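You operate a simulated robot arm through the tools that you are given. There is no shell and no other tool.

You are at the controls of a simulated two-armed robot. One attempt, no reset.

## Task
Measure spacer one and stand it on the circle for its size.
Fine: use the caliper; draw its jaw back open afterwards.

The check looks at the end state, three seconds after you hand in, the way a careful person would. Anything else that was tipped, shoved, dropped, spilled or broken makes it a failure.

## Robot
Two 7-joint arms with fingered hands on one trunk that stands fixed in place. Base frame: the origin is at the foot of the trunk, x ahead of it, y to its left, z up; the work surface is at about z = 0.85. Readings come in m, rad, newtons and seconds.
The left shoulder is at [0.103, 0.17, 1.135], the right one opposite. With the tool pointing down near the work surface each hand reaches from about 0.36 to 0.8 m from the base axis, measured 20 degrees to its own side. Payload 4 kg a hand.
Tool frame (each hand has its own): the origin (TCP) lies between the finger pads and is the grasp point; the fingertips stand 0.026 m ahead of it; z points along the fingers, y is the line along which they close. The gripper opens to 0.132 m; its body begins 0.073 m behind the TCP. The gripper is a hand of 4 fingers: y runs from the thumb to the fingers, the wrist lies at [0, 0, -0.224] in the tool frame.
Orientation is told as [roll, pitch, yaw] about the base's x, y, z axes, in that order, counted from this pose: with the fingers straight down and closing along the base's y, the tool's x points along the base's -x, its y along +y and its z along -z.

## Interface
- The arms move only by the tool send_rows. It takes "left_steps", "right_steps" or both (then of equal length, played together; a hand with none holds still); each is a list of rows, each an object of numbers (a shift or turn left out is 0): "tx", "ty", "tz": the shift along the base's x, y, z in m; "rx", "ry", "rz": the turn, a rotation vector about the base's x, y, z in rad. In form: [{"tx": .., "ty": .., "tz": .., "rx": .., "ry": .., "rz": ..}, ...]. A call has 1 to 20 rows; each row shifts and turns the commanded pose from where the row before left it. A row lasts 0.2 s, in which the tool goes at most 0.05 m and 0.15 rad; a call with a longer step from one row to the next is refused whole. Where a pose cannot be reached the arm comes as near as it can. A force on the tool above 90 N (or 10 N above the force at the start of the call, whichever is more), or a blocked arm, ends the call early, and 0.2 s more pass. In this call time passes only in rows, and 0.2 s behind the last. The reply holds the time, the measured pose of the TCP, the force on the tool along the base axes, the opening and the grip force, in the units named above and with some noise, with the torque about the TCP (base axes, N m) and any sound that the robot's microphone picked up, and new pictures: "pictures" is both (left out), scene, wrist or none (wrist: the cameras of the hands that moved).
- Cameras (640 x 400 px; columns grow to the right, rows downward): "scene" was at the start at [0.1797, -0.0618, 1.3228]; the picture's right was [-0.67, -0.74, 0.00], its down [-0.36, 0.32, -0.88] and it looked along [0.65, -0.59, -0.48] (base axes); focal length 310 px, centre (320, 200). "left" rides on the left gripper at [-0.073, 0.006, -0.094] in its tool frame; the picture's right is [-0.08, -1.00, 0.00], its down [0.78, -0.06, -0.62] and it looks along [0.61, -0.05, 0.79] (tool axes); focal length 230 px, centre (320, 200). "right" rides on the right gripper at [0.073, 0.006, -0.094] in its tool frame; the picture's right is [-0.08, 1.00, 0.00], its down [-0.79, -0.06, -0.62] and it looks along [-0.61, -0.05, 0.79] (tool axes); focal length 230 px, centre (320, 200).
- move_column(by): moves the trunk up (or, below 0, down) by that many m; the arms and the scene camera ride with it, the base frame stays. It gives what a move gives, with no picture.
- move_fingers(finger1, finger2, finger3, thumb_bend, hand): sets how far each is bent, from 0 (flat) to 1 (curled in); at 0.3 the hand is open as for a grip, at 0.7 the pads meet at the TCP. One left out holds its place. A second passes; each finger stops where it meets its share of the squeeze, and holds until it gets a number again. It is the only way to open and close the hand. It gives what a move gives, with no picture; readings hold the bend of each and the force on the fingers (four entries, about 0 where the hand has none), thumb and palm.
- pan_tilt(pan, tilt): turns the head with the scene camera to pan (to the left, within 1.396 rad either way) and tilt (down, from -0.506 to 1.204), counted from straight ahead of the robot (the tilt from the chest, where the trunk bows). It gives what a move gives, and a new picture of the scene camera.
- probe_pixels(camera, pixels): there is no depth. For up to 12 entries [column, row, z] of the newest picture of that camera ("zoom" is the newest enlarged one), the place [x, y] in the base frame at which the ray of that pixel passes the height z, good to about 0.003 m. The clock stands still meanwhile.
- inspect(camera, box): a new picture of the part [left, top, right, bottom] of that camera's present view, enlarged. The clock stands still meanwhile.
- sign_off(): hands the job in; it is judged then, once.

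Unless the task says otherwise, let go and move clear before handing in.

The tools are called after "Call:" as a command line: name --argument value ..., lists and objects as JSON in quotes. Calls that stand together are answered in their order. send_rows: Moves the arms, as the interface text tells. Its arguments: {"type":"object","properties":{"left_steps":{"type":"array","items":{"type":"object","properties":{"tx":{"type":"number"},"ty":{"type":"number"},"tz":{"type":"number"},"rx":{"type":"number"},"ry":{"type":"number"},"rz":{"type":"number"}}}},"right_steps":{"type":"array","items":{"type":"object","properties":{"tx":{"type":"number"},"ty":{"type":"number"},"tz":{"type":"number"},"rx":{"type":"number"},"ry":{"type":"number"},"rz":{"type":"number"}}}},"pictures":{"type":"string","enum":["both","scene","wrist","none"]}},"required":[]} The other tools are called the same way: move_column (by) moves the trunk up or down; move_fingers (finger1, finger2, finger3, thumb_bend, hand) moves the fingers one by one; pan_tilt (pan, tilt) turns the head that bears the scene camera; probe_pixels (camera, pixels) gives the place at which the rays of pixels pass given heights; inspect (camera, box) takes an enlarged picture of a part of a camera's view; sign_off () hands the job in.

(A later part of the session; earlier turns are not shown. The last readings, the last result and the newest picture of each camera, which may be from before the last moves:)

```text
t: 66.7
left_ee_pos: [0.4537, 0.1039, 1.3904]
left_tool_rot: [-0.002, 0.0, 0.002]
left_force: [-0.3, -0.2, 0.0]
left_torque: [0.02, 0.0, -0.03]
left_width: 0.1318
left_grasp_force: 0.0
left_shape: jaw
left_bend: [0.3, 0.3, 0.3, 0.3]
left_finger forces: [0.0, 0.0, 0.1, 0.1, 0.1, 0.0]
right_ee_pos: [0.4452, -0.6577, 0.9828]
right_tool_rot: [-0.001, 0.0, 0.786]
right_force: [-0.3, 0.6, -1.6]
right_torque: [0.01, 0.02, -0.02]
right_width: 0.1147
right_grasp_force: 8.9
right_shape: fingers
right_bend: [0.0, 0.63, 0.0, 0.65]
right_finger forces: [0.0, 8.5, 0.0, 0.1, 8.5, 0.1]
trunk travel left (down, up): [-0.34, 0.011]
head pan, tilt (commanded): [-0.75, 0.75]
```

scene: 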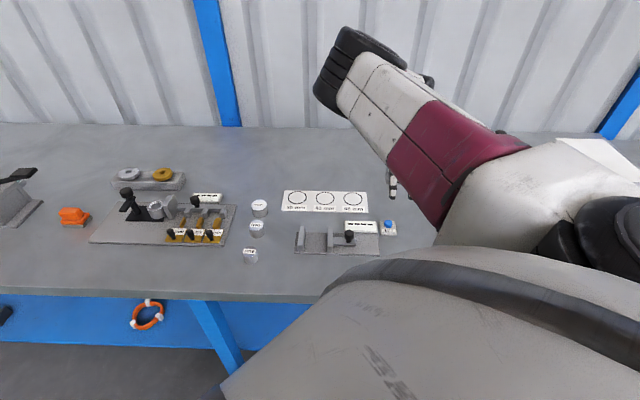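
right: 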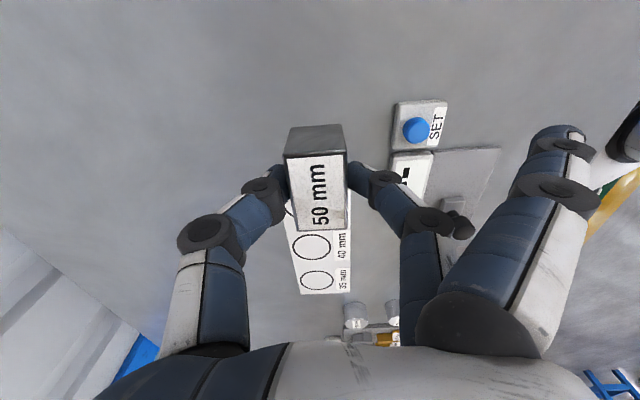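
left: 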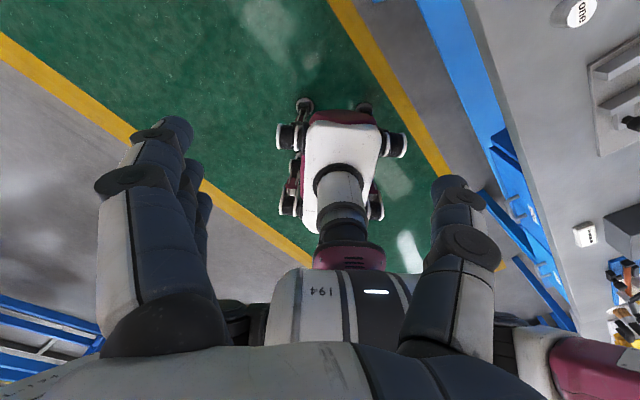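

The block is over its original spot with a steady hold. I'll bend the outer fingers to 0.52 so they clear the SET box, then lower to just above the table.

Call:
move_fingers --hand "right" --finger1 0.52 --finger3 0.52

Call:
send_rows --right_steps '[{"tz": -0.025}, {"tz": -0.025}, {"tz": -0.025}, {"tz": -0.012}, {"tz": -0.004}]' --pictures "wrist"

Call:
send_rows --right_steps '[{"tz": -0.0015}, {"tz": -0.0015}, {"tz": 0.0}]' --pictures "none"

```text
t: 67.7
left_ee_pos: [0.4534, 0.1041, 1.3908]
left_tool_rot: [-0.003, 0.001, 0.002]
left_force: [-0.6, 0.5, 0.1]
left_torque: [-0.01, -0.04, -0.04]
left_width: 0.132
left_grasp_force: 0.0
left_shape: jaw
left_bend: [0.3, 0.3, 0.3, 0.3]
left_finger forces: [0.1, 0.0, 0.1, 0.0, 0.0, 0.1]
right_ee_pos: [0.4467, -0.6565, 0.984]
right_tool_rot: [0.002, 0.001, 0.786]
right_force: [0.3, -0.5, -2.7]
right_torque: [0.0, -0.03, 0.02]
right_width: 0.0495
right_grasp_force: 8.6
right_shape: fingers
right_bend: [0.52, 0.63, 0.52, 0.65]
right_finger forces: [0.1, 8.5, 0.0, 0.0, 8.6, 0.0]
trunk travel left (down, up): [-0.34, 0.011]
head pan, tilt (commanded): [-0.75, 0.75]
```

```text
t: 68.9
left_ee_pos: [0.4543, 0.1042, 1.3887]
left_tool_rot: [-0.001, 0.0, 0.001]
left_force: [-0.1, 0.0, 0.2]
left_torque: [-0.01, 0.0, -0.07]
left_width: 0.132
left_grasp_force: 0.1
left_shape: jaw
left_bend: [0.3, 0.3, 0.3, 0.3]
left_finger forces: [0.0, 0.1, 0.0, 0.0, 0.0, 0.0]
right_ee_pos: [0.4466, -0.6553, 0.8916]
right_tool_rot: [0.002, 0.001, 0.785]
right_force: [0.0, 0.1, -1.0]
right_torque: [0.01, -0.01, 0.03]
right_width: 0.0493
right_grasp_force: 8.9
right_shape: fingers
right_bend: [0.52, 0.63, 0.52, 0.65]
right_finger forces: [0.0, 8.4, 0.1, 0.0, 8.3, 0.0]
trunk travel left (down, up): [-0.34, 0.011]
head pan, tilt (commanded): [-0.75, 0.75]
```

right: 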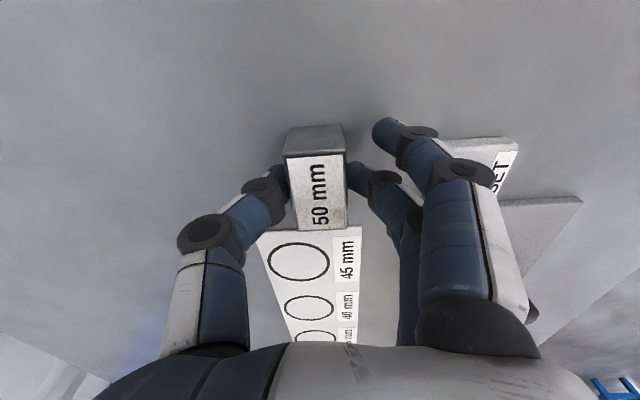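

```text
t: 69.7
left_ee_pos: [0.4535, 0.1035, 1.3895]
left_tool_rot: [-0.002, -0.001, 0.003]
left_force: [-0.4, 0.8, -0.1]
left_torque: [0.0, -0.01, -0.02]
left_width: 0.132
left_grasp_force: 0.0
left_shape: jaw
left_bend: [0.3, 0.3, 0.3, 0.3]
left_finger forces: [0.1, 0.1, 0.1, 0.1, 0.0, 0.0]
right_ee_pos: [0.4468, -0.654, 0.888]
right_tool_rot: [0.002, 0.002, 0.785]
right_force: [0.8, 0.5, -1.9]
right_torque: [0.0, 0.0, 0.02]
right_width: 0.0492
right_grasp_force: 8.3
right_shape: fingers
right_bend: [0.52, 0.63, 0.52, 0.65]
right_finger forces: [0.0, 8.4, 0.1, 0.0, 8.4, 0.1]
trunk travel left (down, up): [-0.34, 0.011]
head pan, tilt (commanded): [-0.75, 0.75]
```

Fz is still about −1.9 N, so the block isn't down yet. Lowering in 1 mm steps to feel contact.

Call:
send_rows --right_steps '[{"tz": -0.001}, {"tz": 0.0}]' --pictures "none"

Call:
send_rows --right_steps '[{"tz": -0.001}, {"tz": 0.0}]' --pictures "none"

```text
t: 70.3
left_ee_pos: [0.4531, 0.1041, 1.3908]
left_tool_rot: [-0.003, 0.0, 0.002]
left_force: [0.0, -0.1, -0.5]
left_torque: [0.01, -0.01, 0.04]
left_width: 0.1317
left_grasp_force: 0.0
left_shape: jaw
left_bend: [0.3, 0.3, 0.3, 0.3]
left_finger forces: [0.0, 0.1, 0.0, 0.0, 0.0, 0.0]
right_ee_pos: [0.4473, -0.6546, 0.8869]
right_tool_rot: [-0.001, 0.001, 0.785]
right_force: [0.2, -0.4, -2.3]
right_torque: [0.0, 0.0, -0.01]
right_width: 0.0492
right_grasp_force: 8.9
right_shape: fingers
right_bend: [0.52, 0.63, 0.52, 0.65]
right_finger forces: [0.1, 8.5, 0.0, 0.0, 8.4, 0.0]
trunk travel left (down, up): [-0.34, 0.011]
head pan, tilt (commanded): [-0.75, 0.75]
```

```text
t: 70.9
left_ee_pos: [0.4529, 0.1048, 1.3902]
left_tool_rot: [-0.002, -0.001, 0.0]
left_force: [0.3, -0.3, 0.6]
left_torque: [-0.01, 0.02, 0.03]
left_width: 0.132
left_grasp_force: 0.1
left_shape: jaw
left_bend: [0.3, 0.3, 0.3, 0.3]
left_finger forces: [0.0, 0.0, 0.0, 0.0, 0.1, 0.1]
right_ee_pos: [0.4479, -0.6555, 0.8856]
right_tool_rot: [-0.003, -0.002, 0.786]
right_force: [0.6, 1.0, 0.9]
right_torque: [0.0, -0.01, -0.02]
right_width: 0.0494
right_grasp_force: 8.6
right_shape: fingers
right_bend: [0.52, 0.64, 0.52, 0.65]
right_finger forces: [0.0, 9.1, 0.0, 0.1, 8.6, 0.0]
trunk travel left (down, up): [-0.34, 0.011]
head pan, tilt (commanded): [-0.75, 0.75]
```

The load flipped to +0.9 N, so the block is on the table. Releasing in matched steps.

Call:
move_fingers --hand "right" --finger2 0.69 --thumb_bend 0.665

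Call:
move_fingers --hand "right" --finger2 0.645 --thumb_bend 0.65

Call:
move_fingers --hand "right" --finger2 0.6 --thumb_bend 0.6

Call:
move_fingers --hand "right" --finger2 0.52 --thumb_bend 0.52

Call:
inspect --camera "right" --box '[220, 100, 460, 250]'

```text
t: 71.9
left_ee_pos: [0.455, 0.1037, 1.3902]
left_tool_rot: [-0.001, 0.001, 0.002]
left_force: [0.3, -0.1, 0.8]
left_torque: [-0.01, 0.02, 0.03]
left_width: 0.1319
left_grasp_force: 0.0
left_shape: jaw
left_bend: [0.3, 0.3, 0.3, 0.3]
left_finger forces: [0.0, 0.0, 0.0, 0.0, 0.0, 0.0]
right_ee_pos: [0.4475, -0.6544, 0.8854]
right_tool_rot: [0.0, 0.0, 0.785]
right_force: [1.7, -0.2, 1.5]
right_torque: [0.0, -0.05, -0.04]
right_width: 0.0495
right_grasp_force: 5.7
right_shape: fingers
right_bend: [0.52, 0.63, 0.52, 0.64]
right_finger forces: [0.0, 5.3, 0.0, 0.1, 6.3, 0.1]
trunk travel left (down, up): [-0.34, 0.011]
head pan, tilt (commanded): [-0.75, 0.75]
```

```text
t: 72.9
left_ee_pos: [0.4537, 0.1047, 1.3893]
left_tool_rot: [-0.001, -0.001, 0.003]
left_force: [0.0, 0.6, -0.1]
left_torque: [-0.01, -0.01, 0.02]
left_width: 0.132
left_grasp_force: 0.0
left_shape: jaw
left_bend: [0.3, 0.3, 0.3, 0.3]
left_finger forces: [0.0, 0.0, 0.1, 0.1, 0.1, 0.0]
right_ee_pos: [0.4474, -0.6538, 0.8859]
right_tool_rot: [0.0, 0.004, 0.786]
right_force: [0.2, -0.9, 2.2]
right_torque: [0.0, -0.02, 0.01]
right_width: 0.0493
right_grasp_force: 3.0
right_shape: fingers
right_bend: [0.52, 0.62, 0.52, 0.64]
right_finger forces: [0.1, 2.6, 0.0, 0.1, 4.2, 0.0]
trunk travel left (down, up): [-0.34, 0.011]
head pan, tilt (commanded): [-0.75, 0.75]
```

```text
t: 73.9
left_ee_pos: [0.454, 0.104, 1.3895]
left_tool_rot: [-0.003, 0.0, 0.002]
left_force: [0.0, 0.9, 0.3]
left_torque: [0.01, -0.01, 0.0]
left_width: 0.1316
left_grasp_force: 0.1
left_shape: jaw
left_bend: [0.3, 0.3, 0.3, 0.3]
left_finger forces: [0.1, 0.0, 0.1, 0.0, 0.0, 0.0]
right_ee_pos: [0.4473, -0.6548, 0.8852]
right_tool_rot: [0.0, -0.001, 0.785]
right_force: [-0.6, 0.3, 0.3]
right_torque: [0.03, 0.02, 0.0]
right_width: 0.0516
right_grasp_force: 0.1
right_shape: fingers
right_bend: [0.52, 0.6, 0.52, 0.6]
right_finger forces: [0.0, 0.0, 0.0, 0.0, 0.0, 0.0]
trunk travel left (down, up): [-0.34, 0.011]
head pan, tilt (commanded): [-0.75, 0.75]
```

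```text
t: 74.9
left_ee_pos: [0.4537, 0.1043, 1.3903]
left_tool_rot: [-0.002, 0.001, 0.003]
left_force: [-0.3, 0.5, -0.5]
left_torque: [-0.01, -0.01, -0.01]
left_width: 0.1321
left_grasp_force: 0.0
left_shape: jaw
left_bend: [0.3, 0.3, 0.3, 0.3]
left_finger forces: [0.0, 0.0, 0.0, 0.0, 0.0, 0.0]
right_ee_pos: [0.4474, -0.6545, 0.8854]
right_tool_rot: [0.002, 0.0, 0.785]
right_force: [-0.2, 0.2, -0.2]
right_torque: [0.0, -0.03, -0.02]
right_width: 0.0642
right_grasp_force: 0.0
right_shape: fingers
right_bend: [0.52, 0.52, 0.52, 0.52]
right_finger forces: [0.0, 0.0, 0.0, 0.0, 0.1, 0.0]
trunk travel left (down, up): [-0.34, 0.011]
head pan, tilt (commanded): [-0.75, 0.75]
```

```text
2.67 times, centred on (340, 175) of right
```

zoom: 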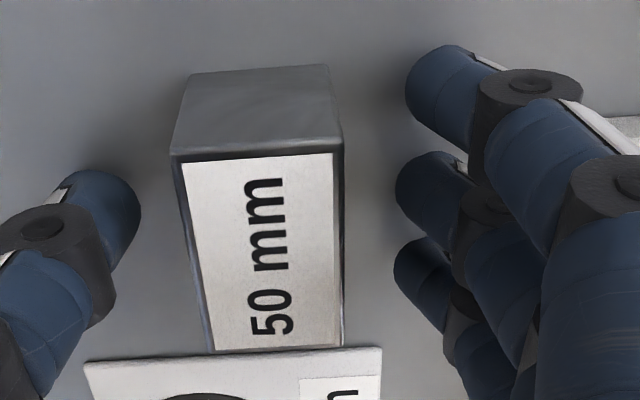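

The block stands back at its original spot. I'll lift away and take overall views before going for spacer one.

Call:
send_rows --right_steps '[{"tz": 0.015}, {"tz": 0.03}, {"tz": 0.035}, {"tz": 0.035}]' --pictures "both"

Call:
inspect --camera "scene" --box '[220, 180, 412, 300]'

Call:
probe_pixels --camera "scene" --pixels '[[249, 250, 0.88], [249, 262, 0.85], [256, 224, 0.88], [260, 203, 0.88], [240, 206, 0.856], [222, 244, 0.856], [296, 198, 0.85], [325, 199, 0.85], [355, 200, 0.85]]'

```text
t: 75.9
left_ee_pos: [0.4532, 0.1053, 1.3901]
left_tool_rot: [-0.002, 0.0, 0.001]
left_force: [-0.2, -0.2, -0.1]
left_torque: [-0.01, -0.01, -0.02]
left_width: 0.1318
left_grasp_force: 0.0
left_shape: jaw
left_bend: [0.3, 0.3, 0.3, 0.3]
left_finger forces: [0.1, 0.0, 0.0, 0.0, 0.0, 0.0]
right_ee_pos: [0.4455, -0.6544, 0.9991]
right_tool_rot: [-0.001, 0.0, 0.785]
right_force: [0.4, 0.3, 0.0]
right_torque: [-0.02, 0.04, -0.01]
right_width: 0.0642
right_grasp_force: 0.0
right_shape: fingers
right_bend: [0.52, 0.52, 0.52, 0.52]
right_finger forces: [0.0, 0.1, 0.0, 0.0, 0.1, 0.0]
trunk travel left (down, up): [-0.34, 0.011]
head pan, tilt (commanded): [-0.75, 0.75]
```

scene: 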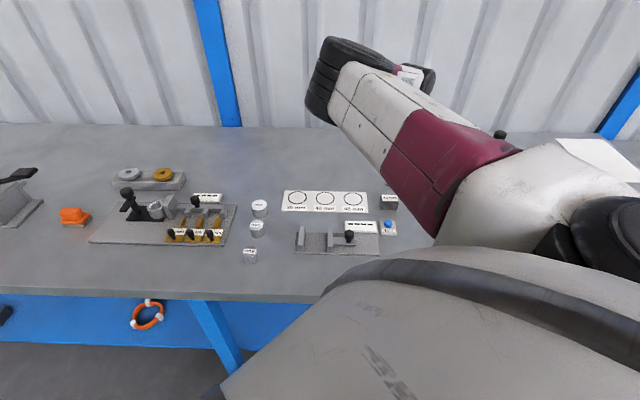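
right: 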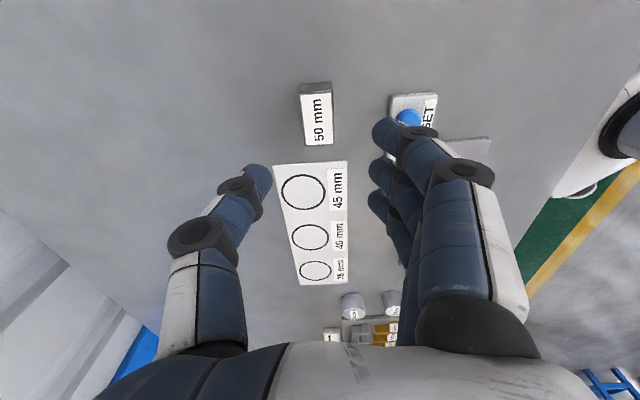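

```text
3.33 times, centred on (316, 240) of scene
```

zoom: 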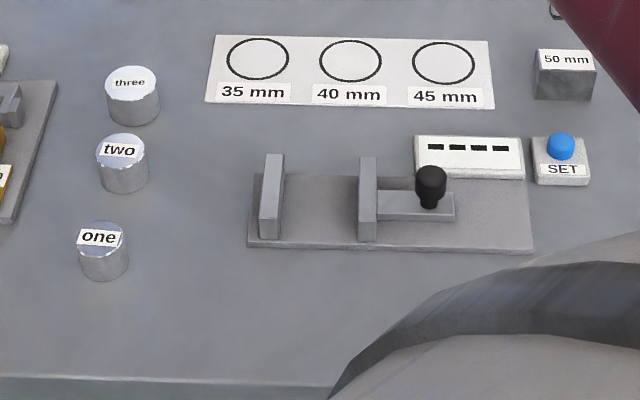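

```text
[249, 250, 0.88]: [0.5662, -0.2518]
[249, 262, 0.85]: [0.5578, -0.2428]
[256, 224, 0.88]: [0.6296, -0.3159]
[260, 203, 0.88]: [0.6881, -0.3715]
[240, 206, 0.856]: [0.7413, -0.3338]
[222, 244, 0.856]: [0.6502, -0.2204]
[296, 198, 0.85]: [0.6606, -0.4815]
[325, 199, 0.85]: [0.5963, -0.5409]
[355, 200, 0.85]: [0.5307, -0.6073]
```

Everything is in order: block back beside SET, caliper open. Spacer one is near (0.563, -0.25) with spacer two ~78 mm behind it, so I'll approach with yaw ≈ 0, which keeps the thumb and fingers clear of the others.

Call:
send_rows --right_steps '[{"tx": 0.0107, "ty": 0.0368, "rz": -0.0714}, {"tx": 0.0107, "ty": 0.0368, "rz": -0.0714}, {"tx": 0.0107, "ty": 0.0368, "rz": -0.0714}, {"tx": 0.0107, "ty": 0.0368, "rz": -0.0714}, {"tx": 0.0107, "ty": 0.0368, "rz": -0.0714}, {"tx": 0.0107, "ty": 0.0368, "rz": -0.0714}, {"tx": 0.0107, "ty": 0.0368, "rz": -0.0714}, {"tx": 0.0107, "ty": 0.0368, "rz": -0.0714}, {"tx": 0.0107, "ty": 0.0368, "rz": -0.0714}, {"tx": 0.0107, "ty": 0.0368, "rz": -0.0714}, {"tx": 0.0105, "ty": 0.0364, "rz": -0.0714}]' --pictures "both"

Call:
inspect --camera "right" --box '[220, 80, 460, 230]'

```text
t: 78.5
left_ee_pos: [0.4535, 0.1041, 1.3899]
left_tool_rot: [0.001, -0.001, 0.002]
left_force: [-0.2, -0.4, 1.4]
left_torque: [0.0, 0.0, -0.04]
left_width: 0.1317
left_grasp_force: 0.1
left_shape: jaw
left_bend: [0.3, 0.3, 0.3, 0.3]
left_finger forces: [0.1, 0.0, 0.1, 0.0, 0.0, 0.0]
right_ee_pos: [0.5608, -0.2813, 0.9966]
right_tool_rot: [0.021, 0.012, -0.078]
right_force: [-0.2, -0.1, 0.0]
right_torque: [0.0, 0.0, -0.02]
right_width: 0.0643
right_grasp_force: 0.0
right_shape: fingers
right_bend: [0.52, 0.52, 0.52, 0.52]
right_finger forces: [0.0, 0.1, 0.0, 0.1, 0.1, 0.0]
trunk travel left (down, up): [-0.34, 0.011]
head pan, tilt (commanded): [-0.75, 0.75]
stopped in row 11 (right hand): the arm was blocked; the commanded pose is now the measured one
```

scene: 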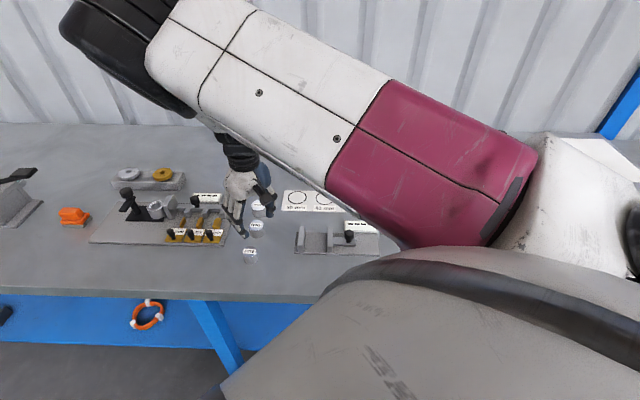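
right: 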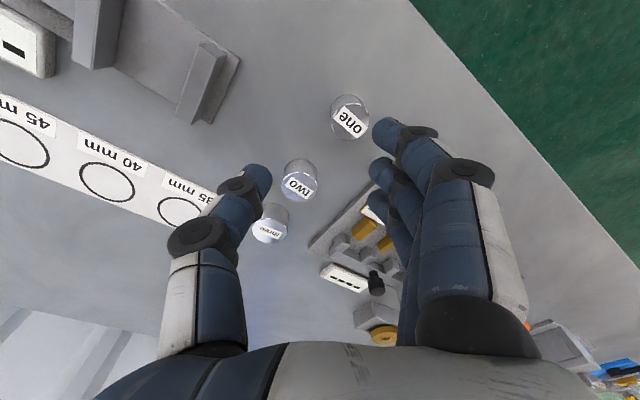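

```text
2.67 times, centred on (340, 155) of right
```

zoom: 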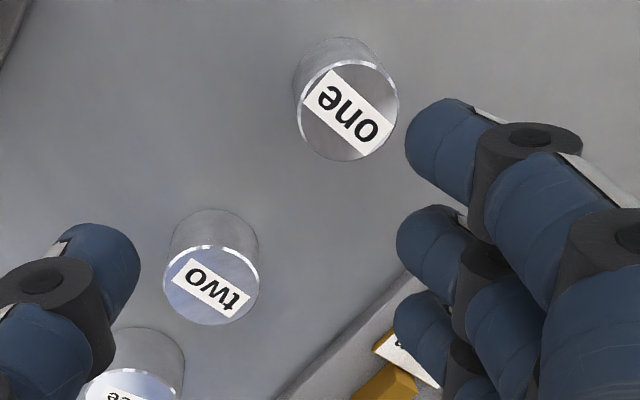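

The arm was reported blocked ~3 cm short of spacer one (which sits at tool y≈+0.028), with a slight tilt. I'll level the hand and creep the last 28 mm in small steps.

Call:
send_rows --right_steps '[{"rx": -0.021, "ry": -0.012, "ty": 0.003}, {"ty": 0.005}, {"ty": 0.005}, {"ty": 0.005}]' --pictures "none"

```text
t: 79.7
left_ee_pos: [0.454, 0.1045, 1.39]
left_tool_rot: [-0.001, 0.0, 0.003]
left_force: [0.2, 0.7, 0.0]
left_torque: [0.02, 0.02, 0.01]
left_width: 0.1317
left_grasp_force: 0.1
left_shape: jaw
left_bend: [0.3, 0.3, 0.3, 0.3]
left_finger forces: [0.0, 0.1, 0.0, 0.0, 0.1, 0.1]
right_ee_pos: [0.5564, -0.2906, 0.9951]
right_tool_rot: [0.026, 0.0, -0.149]
right_force: [-0.2, 0.1, -0.2]
right_torque: [0.01, -0.03, 0.02]
right_width: 0.0641
right_grasp_force: 0.0
right_shape: fingers
right_bend: [0.52, 0.52, 0.52, 0.52]
right_finger forces: [0.0, 0.1, 0.0, 0.1, 0.1, 0.0]
trunk travel left (down, up): [-0.34, 0.011]
head pan, tilt (commanded): [-0.75, 0.75]
stopped in row 4 (right hand): the arm was blocked; the commanded pose is now the measured one
```

The hand is drifting away instead, so a joint seems to be at a limit after the earlier elbow adaptation. I'll retreat toward a comfortable pose, then lower the trunk back to its starting height and re-approach.

Call:
send_rows --right_steps '[{"tx": -0.02, "ty": -0.025, "tz": 0.012, "rx": -0.004}, {"tx": -0.028, "ty": -0.028, "tz": 0.012, "rx": -0.004}, {"tx": -0.028, "ty": -0.028, "tz": 0.012, "rx": -0.004}, {"tx": -0.028, "ty": -0.028, "tz": 0.012, "rx": -0.004, "rz": 0.05}, {"tx": -0.028, "ty": -0.028, "tz": 0.012, "rx": -0.005, "rz": 0.05}, {"tx": -0.028, "ty": -0.028, "tz": 0.01, "rx": -0.005, "rz": 0.05}, {"tx": -0.02, "ty": -0.02}, {"tz": 0.0}]' --pictures "both"

```text
t: 81.5
left_ee_pos: [0.4542, 0.1052, 1.3895]
left_tool_rot: [-0.002, 0.001, 0.001]
left_force: [-0.7, -0.4, -0.2]
left_torque: [0.0, 0.0, -0.01]
left_width: 0.1319
left_grasp_force: 0.1
left_shape: jaw
left_bend: [0.3, 0.3, 0.3, 0.3]
left_finger forces: [0.1, 0.0, 0.1, 0.0, 0.0, 0.1]
right_ee_pos: [0.3773, -0.4737, 1.0659]
right_tool_rot: [-0.004, -0.003, 0.011]
right_force: [0.1, 0.2, -0.3]
right_torque: [0.01, -0.03, -0.01]
right_width: 0.0643
right_grasp_force: 0.1
right_shape: fingers
right_bend: [0.52, 0.52, 0.52, 0.52]
right_finger forces: [0.0, 0.0, 0.0, 0.0, 0.0, 0.0]
trunk travel left (down, up): [-0.34, 0.011]
head pan, tilt (commanded): [-0.75, 0.75]
```

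scene: 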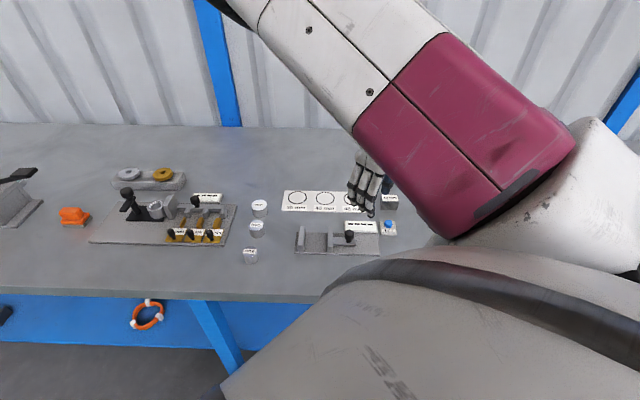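
right: 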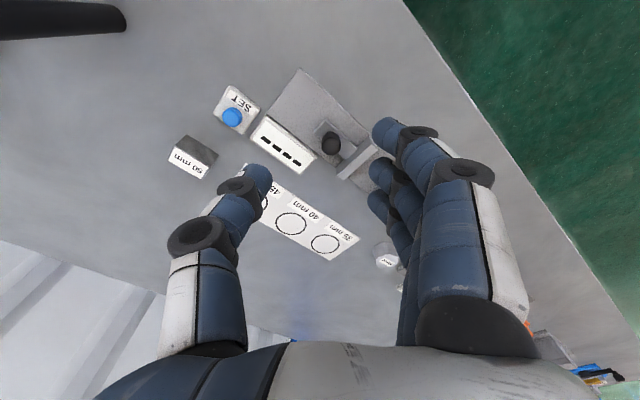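

The pose is clean again at (0.377, -0.474). Raising the hand relative to the trunk first, then lowering the trunk 0.19 m.

Call:
send_rows --right_steps '[{"tz": 0.03}, {"tz": 0.035}, {"tz": 0.035}, {"tz": 0.04}]' --pictures "none"

Call:
move_column --by -0.19

```text
t: 82.5
left_ee_pos: [0.4534, 0.1046, 1.3905]
left_tool_rot: [-0.001, 0.001, 0.002]
left_force: [0.4, 0.7, 0.1]
left_torque: [0.03, -0.04, 0.02]
left_width: 0.1318
left_grasp_force: 0.0
left_shape: jaw
left_bend: [0.3, 0.3, 0.3, 0.3]
left_finger forces: [0.1, 0.0, 0.0, 0.1, 0.1, 0.0]
right_ee_pos: [0.377, -0.4742, 1.2041]
right_tool_rot: [-0.004, -0.004, 0.011]
right_force: [0.5, 0.4, -0.1]
right_torque: [-0.04, 0.03, 0.0]
right_width: 0.0642
right_grasp_force: 0.0
right_shape: fingers
right_bend: [0.52, 0.52, 0.52, 0.52]
right_finger forces: [0.0, 0.0, 0.1, 0.0, 0.0, 0.0]
trunk travel left (down, up): [-0.34, 0.011]
head pan, tilt (commanded): [-0.75, 0.75]
```

```text
t: 84.5
left_ee_pos: [0.4533, 0.1046, 1.2008]
left_tool_rot: [-0.001, -0.001, 0.0]
left_force: [0.7, -0.6, 0.0]
left_torque: [0.01, 0.01, 0.05]
left_width: 0.1321
left_grasp_force: 0.1
left_shape: jaw
left_bend: [0.3, 0.3, 0.3, 0.3]
left_finger forces: [0.0, 0.1, 0.0, 0.0, 0.0, 0.1]
right_ee_pos: [0.3768, -0.4711, 1.0155]
right_tool_rot: [-0.004, -0.006, 0.01]
right_force: [0.0, -0.6, 0.6]
right_torque: [-0.01, 0.01, 0.0]
right_width: 0.0643
right_grasp_force: 0.0
right_shape: fingers
right_bend: [0.52, 0.52, 0.52, 0.52]
right_finger forces: [0.0, 0.1, 0.0, 0.1, 0.0, 0.0]
trunk travel left (down, up): [-0.15, 0.201]
head pan, tilt (commanded): [-0.75, 0.75]
```

Now re-approaching spacer one at (0.562, -0.253) with yaw ≈ 0 from this trunk height.

Call:
send_rows --right_steps '[{"tx": 0.0264, "ty": 0.0313}, {"tx": 0.0264, "ty": 0.0313}, {"tx": 0.0264, "ty": 0.0313}, {"tx": 0.0264, "ty": 0.0313}, {"tx": 0.0264, "ty": 0.0313}, {"tx": 0.0264, "ty": 0.0313}, {"tx": 0.0264, "ty": 0.0313}, {"tz": 0.0}]' --pictures "both"

```text
t: 86.3
left_ee_pos: [0.4537, 0.1047, 1.2005]
left_tool_rot: [-0.001, 0.0, 0.001]
left_force: [1.1, -0.1, -0.3]
left_torque: [0.0, 0.0, -0.02]
left_width: 0.1321
left_grasp_force: 0.0
left_shape: jaw
left_bend: [0.3, 0.3, 0.3, 0.3]
left_finger forces: [0.0, 0.0, 0.0, 0.0, 0.0, 0.1]
right_ee_pos: [0.5603, -0.2672, 1.0106]
right_tool_rot: [0.052, 0.005, -0.037]
right_force: [-1.0, -0.6, -0.3]
right_torque: [0.0, -0.01, -0.03]
right_width: 0.0641
right_grasp_force: 0.1
right_shape: fingers
right_bend: [0.52, 0.52, 0.52, 0.52]
right_finger forces: [0.0, 0.1, 0.0, 0.1, 0.0, 0.0]
trunk travel left (down, up): [-0.15, 0.201]
head pan, tilt (commanded): [-0.75, 0.75]
```

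scene: 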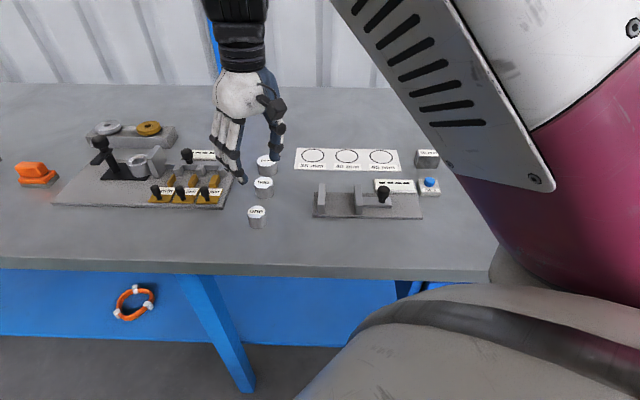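
right: 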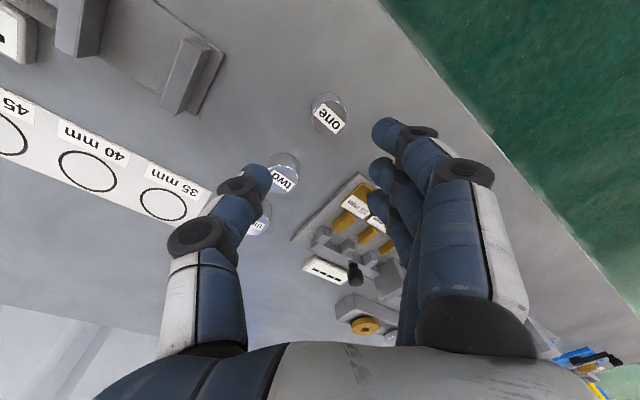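

Closer now, but there's still a 0.05 rad roll error at this height. The reach spec is for near the surface, so I'll lower to ~0.95 (tips well above spacer one) and see whether the pose converges.

Call:
send_rows --right_steps '[{"tz": -0.02}, {"tz": -0.02}, {"tz": -0.02}, {"tz": 0.0}, {"tz": 0.0}]' --pictures "wrist"

```text
t: 87.5
left_ee_pos: [0.4532, 0.1036, 1.1995]
left_tool_rot: [-0.001, 0.001, 0.001]
left_force: [-0.7, 0.0, -0.6]
left_torque: [0.0, 0.01, 0.0]
left_width: 0.1323
left_grasp_force: 0.0
left_shape: jaw
left_bend: [0.3, 0.3, 0.3, 0.3]
left_finger forces: [0.0, 0.0, 0.0, 0.1, 0.1, 0.0]
right_ee_pos: [0.562, -0.2656, 0.9559]
right_tool_rot: [0.053, -0.009, -0.038]
right_force: [-0.1, -0.1, -0.1]
right_torque: [-0.01, 0.0, 0.01]
right_width: 0.0642
right_grasp_force: 0.0
right_shape: fingers
right_bend: [0.52, 0.52, 0.52, 0.52]
right_finger forces: [0.1, 0.1, 0.0, 0.1, 0.1, 0.0]
trunk travel left (down, up): [-0.15, 0.201]
head pan, tilt (commanded): [-0.75, 0.75]
```

right: 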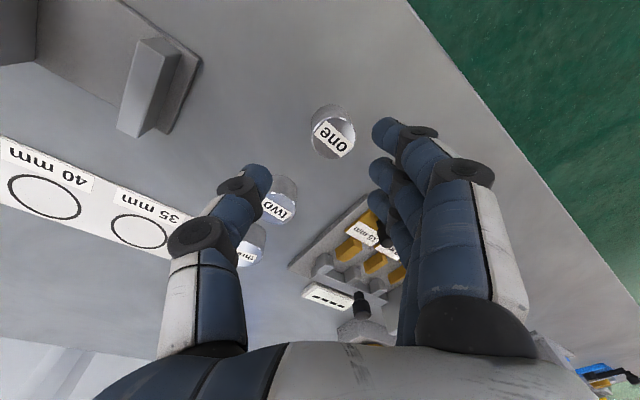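

The arm prefers negative yaw (it drifted to −0.04). For a round spacer the yaw is free at pickup, so I'll turn the hand to about −0.4 and step to the spacer.

Call:
send_rows --right_steps '[{"rz": -0.1, "tz": 0.01}, {"rz": -0.1, "tz": 0.01}, {"rz": -0.1}, {"rz": -0.1}, {"tz": 0.0}, {"tz": 0.0}]' --pictures "wrist"

Call:
inspect --camera "right" --box '[220, 80, 460, 230]'

```text
t: 88.9
left_ee_pos: [0.454, 0.1048, 1.2011]
left_tool_rot: [-0.002, 0.001, 0.002]
left_force: [0.0, -0.6, -0.5]
left_torque: [0.01, -0.01, -0.02]
left_width: 0.1319
left_grasp_force: 0.1
left_shape: jaw
left_bend: [0.3, 0.3, 0.3, 0.3]
left_finger forces: [0.0, 0.0, 0.1, 0.0, 0.0, 0.1]
right_ee_pos: [0.5602, -0.2663, 0.972]
right_tool_rot: [0.046, 0.023, -0.437]
right_force: [-1.0, -0.2, 0.5]
right_torque: [-0.01, 0.0, -0.03]
right_width: 0.0638
right_grasp_force: 0.0
right_shape: fingers
right_bend: [0.52, 0.52, 0.52, 0.52]
right_finger forces: [0.0, 0.0, 0.1, 0.0, 0.0, 0.1]
trunk travel left (down, up): [-0.15, 0.201]
head pan, tilt (commanded): [-0.75, 0.75]
```

right: 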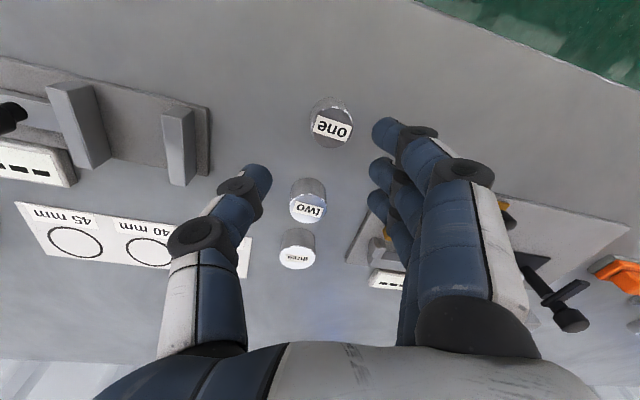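

```text
2.67 times, centred on (340, 155) of right
```

zoom: 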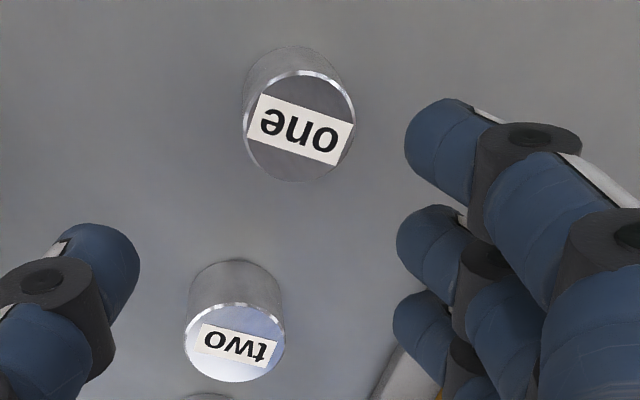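

The pose still stops ~13 mm short in y with a small tilt. Since lower trunk helped relative to the high one, I'll raise the hand 0.11 m and lower the trunk by 0.1 m to see if it reaches.

Call:
send_rows --right_steps '[{"tz": 0.03}, {"tz": 0.04}, {"tz": 0.04}]' --pictures "none"

Call:
move_column --by -0.1

Call:
send_rows --right_steps '[{"tz": -0.01}, {"tz": 0.0}, {"tz": 0.0}]' --pictures "both"

```text
t: 89.7
left_ee_pos: [0.4542, 0.1045, 1.1998]
left_tool_rot: [0.0, 0.0, 0.004]
left_force: [-0.5, 1.6, 0.1]
left_torque: [-0.03, -0.02, 0.01]
left_width: 0.1318
left_grasp_force: 0.1
left_shape: jaw
left_bend: [0.3, 0.3, 0.3, 0.3]
left_finger forces: [0.1, 0.0, 0.0, 0.1, 0.0, 0.0]
right_ee_pos: [0.5601, -0.2682, 1.0773]
right_tool_rot: [0.047, 0.033, -0.432]
right_force: [0.0, 0.2, -0.5]
right_torque: [0.0, -0.03, -0.03]
right_width: 0.0643
right_grasp_force: 0.2
right_shape: fingers
right_bend: [0.52, 0.52, 0.52, 0.52]
right_finger forces: [0.0, 0.0, 0.0, 0.0, 0.0, 0.1]
trunk travel left (down, up): [-0.15, 0.201]
head pan, tilt (commanded): [-0.75, 0.75]
```

```text
t: 91.1
left_ee_pos: [0.4482, 0.1061, 1.1057]
left_tool_rot: [-0.003, -0.01, 0.002]
left_force: [0.5, 0.0, -0.1]
left_torque: [-0.04, 0.02, 0.0]
left_width: 0.1318
left_grasp_force: 0.0
left_shape: jaw
left_bend: [0.3, 0.3, 0.3, 0.3]
left_finger forces: [0.0, 0.0, 0.0, 0.1, 0.1, 0.1]
right_ee_pos: [0.5902, -0.2654, 0.8848]
right_tool_rot: [-0.042, 0.22, -0.439]
right_force: [7.0, 5.8, 53.5]
right_torque: [1.61, -1.9, 0.04]
right_width: 0.0641
right_grasp_force: 27.3
right_shape: fingers
right_bend: [0.52, 0.53, 0.72, 0.52]
right_finger forces: [0.0, 8.8, 45.5, 0.1, 0.1, 0.0]
trunk travel left (down, up): [-0.05, 0.301]
head pan, tilt (commanded): [-0.75, 0.75]
```

```text
t: 91.6
left_ee_pos: [0.4475, 0.1083, 1.1028]
left_tool_rot: [-0.004, -0.007, 0.002]
left_force: [-1.0, -0.1, -0.4]
left_torque: [-0.02, -0.03, -0.04]
left_width: 0.1317
left_grasp_force: 0.1
left_shape: jaw
left_bend: [0.3, 0.3, 0.3, 0.3]
left_finger forces: [0.0, 0.0, 0.0, 0.0, 0.0, 0.1]
right_ee_pos: [0.5931, -0.2632, 0.8817]
right_tool_rot: [-0.022, 0.208, -0.435]
right_force: [-7.9, 10.6, 68.8]
right_torque: [1.67, -1.16, 0.39]
right_width: 0.0648
right_grasp_force: 33.7
right_shape: fingers
right_bend: [0.52, 0.6, 0.74, 0.52]
right_finger forces: [0.0, 27.3, 35.4, 0.0, 5.1, 0.1]
trunk travel left (down, up): [-0.05, 0.301]
head pan, tilt (commanded): [-0.75, 0.75]
stopped in row 2 (right hand): the force on the tool passed its limit at 93 N (the readings are from after the stop); the commanded pose is now the measured one
```

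scene: 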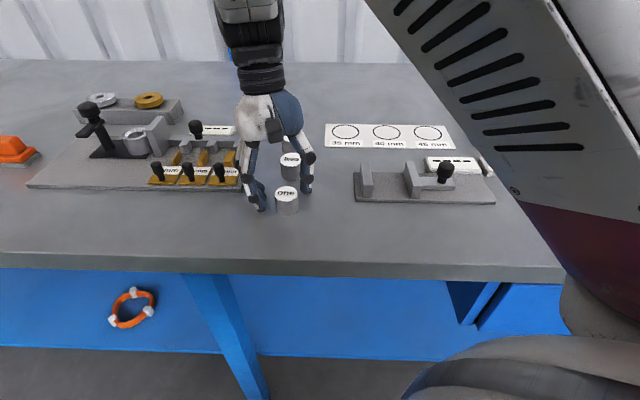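
right: 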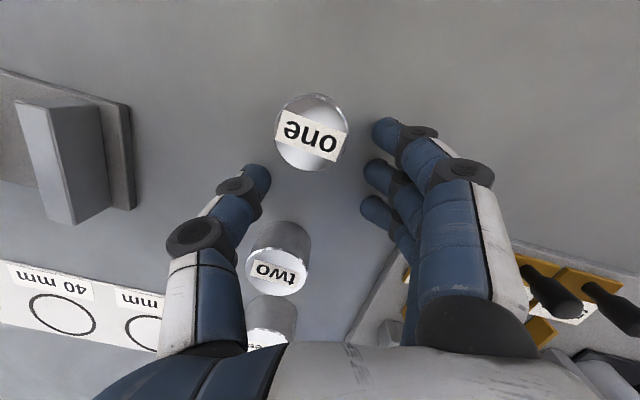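

The trunk move let the right arm sag: the hand is pitched 0.21 rad and pressing ~60–70 N downward through fingers 2–3. Spacers one and two still stand, so I must relieve this straight upward right away.

Call:
send_rows --right_steps '[{"tz": 0.006}, {"tz": 0.01}, {"tz": 0.015}, {"tz": 0.02}, {"tz": 0.02}]' --pictures "both"

```text
t: 92.8
left_ee_pos: [0.4528, 0.1044, 1.0992]
left_tool_rot: [-0.001, -0.001, 0.003]
left_force: [0.3, -0.1, 1.1]
left_torque: [0.01, -0.04, 0.0]
left_width: 0.132
left_grasp_force: 0.0
left_shape: jaw
left_bend: [0.3, 0.3, 0.3, 0.3]
left_finger forces: [0.0, 0.0, 0.0, 0.0, 0.0, 0.0]
right_ee_pos: [0.6081, -0.2848, 0.9406]
right_tool_rot: [0.023, 0.238, -0.46]
right_force: [-0.4, 0.2, -0.4]
right_torque: [0.01, 0.02, -0.02]
right_width: 0.0648
right_grasp_force: 0.0
right_shape: fingers
right_bend: [0.52, 0.52, 0.52, 0.52]
right_finger forces: [0.0, 0.0, 0.0, 0.0, 0.0, 0.0]
right hand out of reach, approached as far as the arm can: row 4, 5
trunk travel left (down, up): [-0.05, 0.301]
head pan, tilt (commanded): [-0.75, 0.75]
```

scene: 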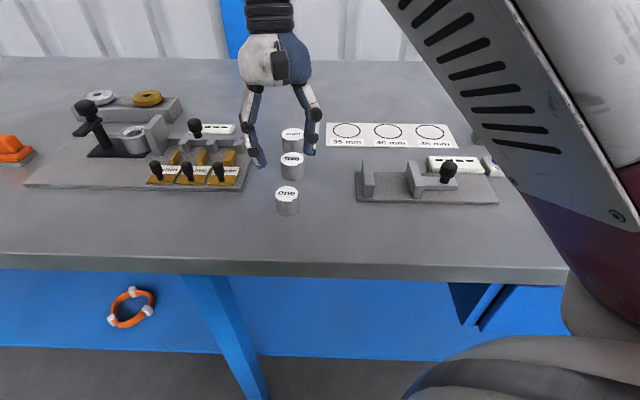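
right: 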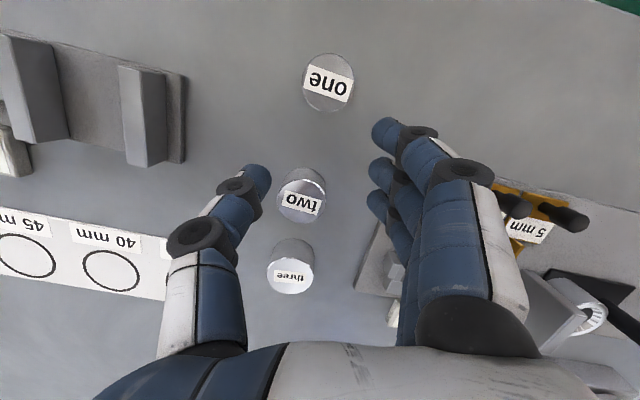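

Freed: no force, and all three spacers stand. The low trunk is what breaks the reach, so I'll raise the trunk back 0.1 m, which also lifts the hand clear.

Call:
move_column --by 0.1

Call:
send_rows --right_steps '[{"tz": 0.0}, {"tz": 0.0}]' --pictures "both"

Call:
inspect --camera "scene" --box '[20, 100, 340, 300]'

```text
t: 94.2
left_ee_pos: [0.4556, 0.1051, 1.1992]
left_tool_rot: [-0.002, 0.001, 0.002]
left_force: [-0.1, -0.2, 0.4]
left_torque: [0.06, 0.07, -0.05]
left_width: 0.1319
left_grasp_force: 0.1
left_shape: jaw
left_bend: [0.3, 0.3, 0.3, 0.3]
left_finger forces: [0.0, 0.0, 0.0, 0.0, 0.0, 0.0]
right_ee_pos: [0.6095, -0.2931, 1.0397]
right_tool_rot: [0.009, 0.23, -0.473]
right_force: [-0.5, 0.6, -0.1]
right_torque: [0.02, 0.01, -0.01]
right_width: 0.0644
right_grasp_force: 0.1
right_shape: fingers
right_bend: [0.52, 0.52, 0.52, 0.52]
right_finger forces: [0.0, 0.0, 0.1, 0.0, 0.1, 0.0]
trunk travel left (down, up): [-0.15, 0.201]
head pan, tilt (commanded): [-0.75, 0.75]
```

```text
t: 94.8
left_ee_pos: [0.4532, 0.1044, 1.2]
left_tool_rot: [-0.004, 0.001, 0.001]
left_force: [0.1, 0.2, 0.7]
left_torque: [-0.01, -0.03, 0.03]
left_width: 0.132
left_grasp_force: 0.1
left_shape: jaw
left_bend: [0.3, 0.3, 0.3, 0.3]
left_finger forces: [0.0, 0.0, 0.0, 0.1, 0.1, 0.0]
right_ee_pos: [0.6074, -0.2956, 1.04]
right_tool_rot: [0.001, 0.232, -0.478]
right_force: [-0.8, 0.4, -0.9]
right_torque: [-0.01, 0.02, 0.0]
right_width: 0.0645
right_grasp_force: 0.1
right_shape: fingers
right_bend: [0.52, 0.52, 0.52, 0.52]
right_finger forces: [0.0, 0.1, 0.1, 0.0, 0.0, 0.1]
trunk travel left (down, up): [-0.15, 0.201]
head pan, tilt (commanded): [-0.75, 0.75]
```

scene: 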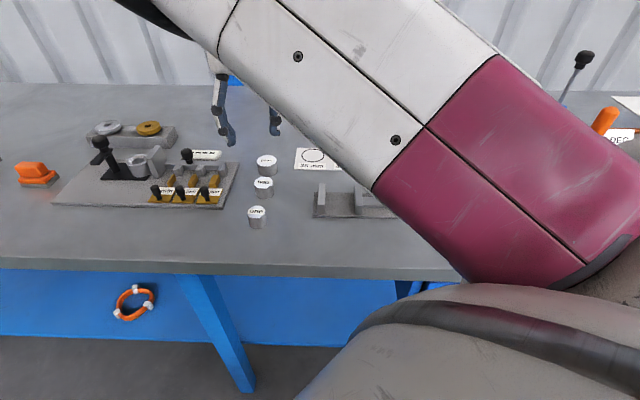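
right: 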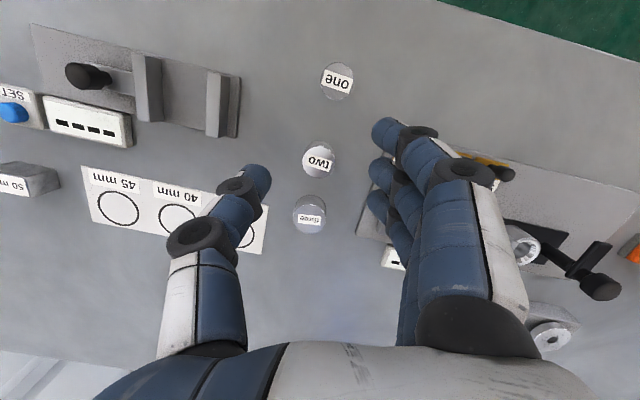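

```text
2.00 times, centred on (180, 200) of scene
```

zoom: 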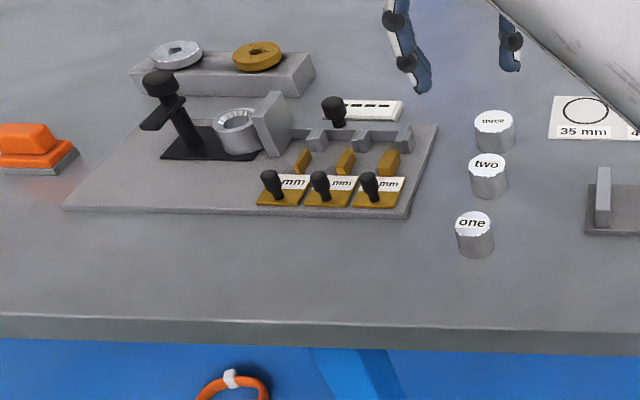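

Nothing was displaced: the station, spacers and card look identical to before. I'll level the hand here at z≈1.04 and see what this elbow posture allows.

Call:
send_rows --right_steps '[{"rx": -0.0535, "ry": -0.1}, {"rx": -0.0535, "ry": -0.1}, {"rz": 0.1}, {"rz": 0.1}, {"rz": 0.1}, {"tz": 0.0}, {"tz": 0.0}]' --pictures "scene"

```text
t: 96.4
left_ee_pos: [0.4522, 0.105, 1.2002]
left_tool_rot: [-0.001, -0.001, 0.0]
left_force: [0.2, 0.4, 0.1]
left_torque: [-0.01, 0.01, -0.02]
left_width: 0.1322
left_grasp_force: 0.1
left_shape: jaw
left_bend: [0.3, 0.3, 0.3, 0.3]
left_finger forces: [0.0, 0.0, 0.1, 0.0, 0.0, 0.0]
right_ee_pos: [0.6082, -0.2918, 1.034]
right_tool_rot: [0.002, 0.007, -0.179]
right_force: [-0.2, -0.1, 0.1]
right_torque: [0.01, 0.0, 0.03]
right_width: 0.0643
right_grasp_force: 0.1
right_shape: fingers
right_bend: [0.52, 0.52, 0.52, 0.52]
right_finger forces: [0.0, 0.0, 0.0, 0.1, 0.0, 0.0]
trunk travel left (down, up): [-0.15, 0.201]
head pan, tilt (commanded): [-0.75, 0.75]
```

scene: 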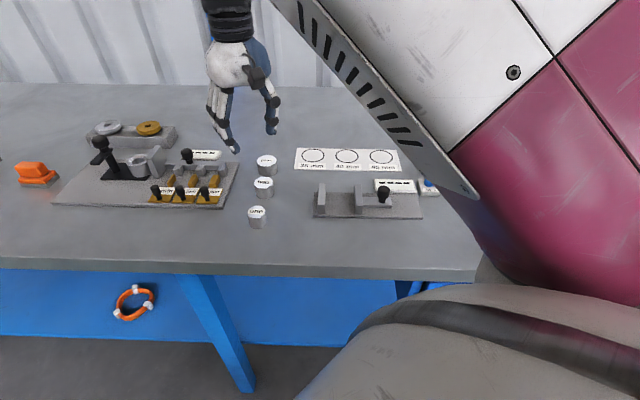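

Level and on target here (rot ≈ 0, yaw −0.18). Now stepping toward spacer one from this posture.

Call:
send_rows --right_steps '[{"tx": -0.0115, "ty": 0.0097}, {"tx": -0.0115, "ty": 0.0097}, {"tx": -0.0115, "ty": 0.0097}, {"tx": -0.0115, "ty": 0.0097}, {"tz": 0.0}, {"tz": 0.0}]' --pictures "none"

```text
t: 97.8
left_ee_pos: [0.4549, 0.1049, 1.2001]
left_tool_rot: [-0.002, -0.001, 0.002]
left_force: [0.1, -0.2, 0.0]
left_torque: [0.02, 0.01, 0.0]
left_width: 0.1319
left_grasp_force: 0.1
left_shape: jaw
left_bend: [0.3, 0.3, 0.3, 0.3]
left_finger forces: [0.0, 0.0, 0.0, 0.1, 0.0, 0.0]
right_ee_pos: [0.5617, -0.2463, 1.0353]
right_tool_rot: [0.013, 0.012, -0.175]
right_force: [0.1, 0.0, -0.2]
right_torque: [0.04, -0.03, 0.03]
right_width: 0.0647
right_grasp_force: 0.0
right_shape: fingers
right_bend: [0.52, 0.52, 0.52, 0.52]
right_finger forces: [0.1, 0.0, 0.0, 0.1, 0.1, 0.0]
trunk travel left (down, up): [-0.15, 0.201]
head pan, tilt (commanded): [-0.75, 0.75]
```

This posture reaches it: (0.562, -0.246) and level within 0.013 rad. Taking a wrist picture and descending partway.

Call:
send_rows --right_steps '[{"ty": -0.006, "tz": -0.02}, {"tz": -0.025}, {"tz": -0.02}, {"tz": 0.0}]' --pictures "both"

Call:
inspect --camera "right" --box '[220, 80, 460, 230]'

```text
t: 98.8
left_ee_pos: [0.4539, 0.1045, 1.1993]
left_tool_rot: [-0.003, -0.001, 0.001]
left_force: [0.6, 0.1, -0.1]
left_torque: [-0.03, 0.04, 0.03]
left_width: 0.1319
left_grasp_force: 0.0
left_shape: jaw
left_bend: [0.3, 0.3, 0.3, 0.3]
left_finger forces: [0.1, 0.1, 0.0, 0.0, 0.0, 0.0]
right_ee_pos: [0.5645, -0.2482, 0.9778]
right_tool_rot: [0.013, -0.005, -0.178]
right_force: [-0.7, -0.2, 0.1]
right_torque: [-0.01, 0.02, -0.02]
right_width: 0.0645
right_grasp_force: 0.0
right_shape: fingers
right_bend: [0.52, 0.52, 0.52, 0.52]
right_finger forces: [0.1, 0.0, 0.0, 0.0, 0.0, 0.0]
trunk travel left (down, up): [-0.15, 0.201]
head pan, tilt (commanded): [-0.75, 0.75]
```

scene: 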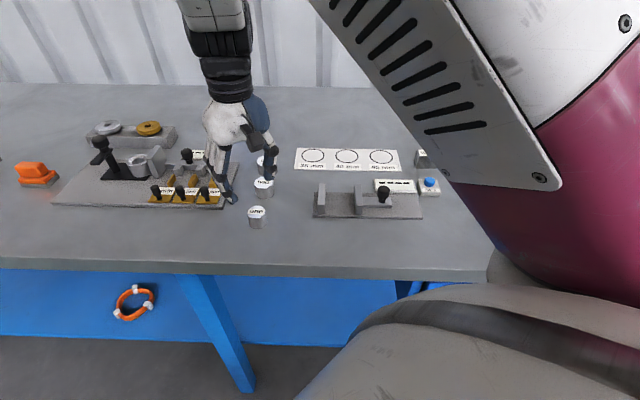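
right: 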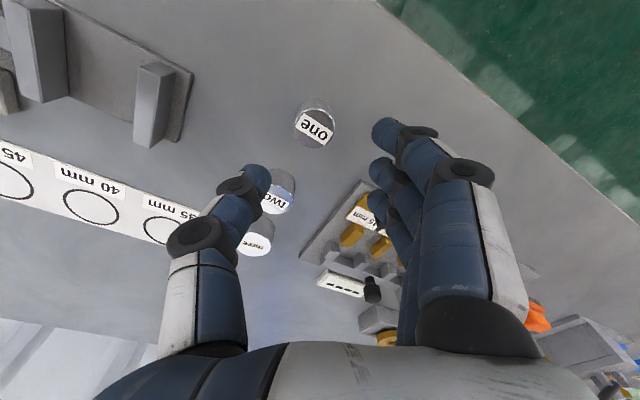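

```text
2.67 times, centred on (340, 155) of right
```

zoom: 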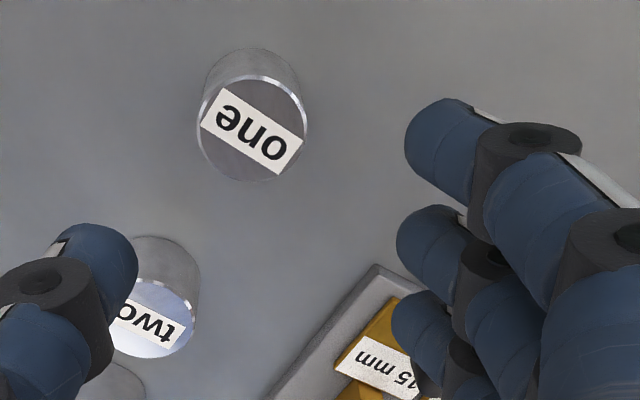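

Spacer one's top circle (zoom (252,127), width 111 px) gives a diameter around 35 mm visually; the caliper will confirm. I'll correct by (−4.2, −4.0) mm and lower to 0.93.

Call:
send_rows --right_steps '[{"tx": -0.0042, "ty": -0.004, "tz": -0.015}, {"tz": -0.02}, {"tz": -0.012}, {"tz": 0.0}]' --pictures "wrist"

Call:
inspect --camera "right" --box '[220, 80, 460, 230]'

```text
t: 99.8
left_ee_pos: [0.4537, 0.1044, 1.2009]
left_tool_rot: [-0.001, 0.001, 0.001]
left_force: [-0.2, -0.6, 0.9]
left_torque: [-0.03, -0.02, -0.06]
left_width: 0.132
left_grasp_force: 0.0
left_shape: jaw
left_bend: [0.3, 0.3, 0.3, 0.3]
left_finger forces: [0.0, 0.0, 0.0, 0.0, 0.1, 0.0]
right_ee_pos: [0.5622, -0.2533, 0.9316]
right_tool_rot: [0.012, -0.005, -0.184]
right_force: [0.9, -0.7, 0.0]
right_torque: [-0.02, -0.02, 0.0]
right_width: 0.0646
right_grasp_force: 0.1
right_shape: fingers
right_bend: [0.52, 0.52, 0.52, 0.52]
right_finger forces: [0.1, 0.0, 0.0, 0.0, 0.1, 0.0]
trunk travel left (down, up): [-0.15, 0.201]
head pan, tilt (commanded): [-0.75, 0.75]
```

right: 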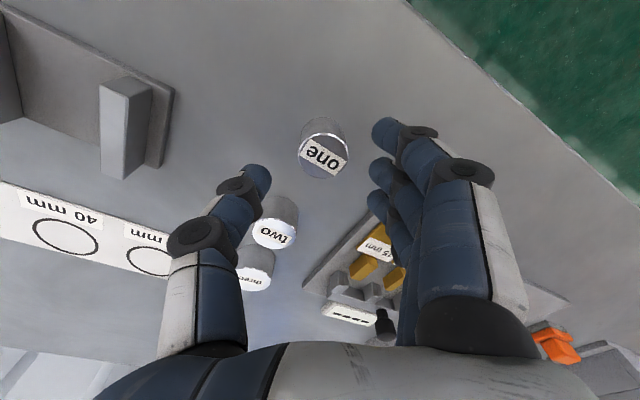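

```text
2.67 times, centred on (340, 155) of right
```

zoom: 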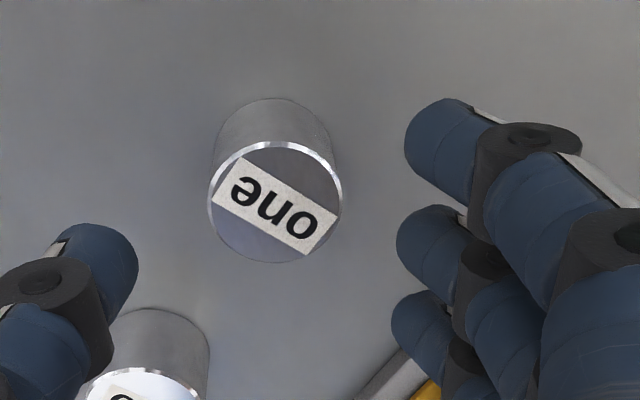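

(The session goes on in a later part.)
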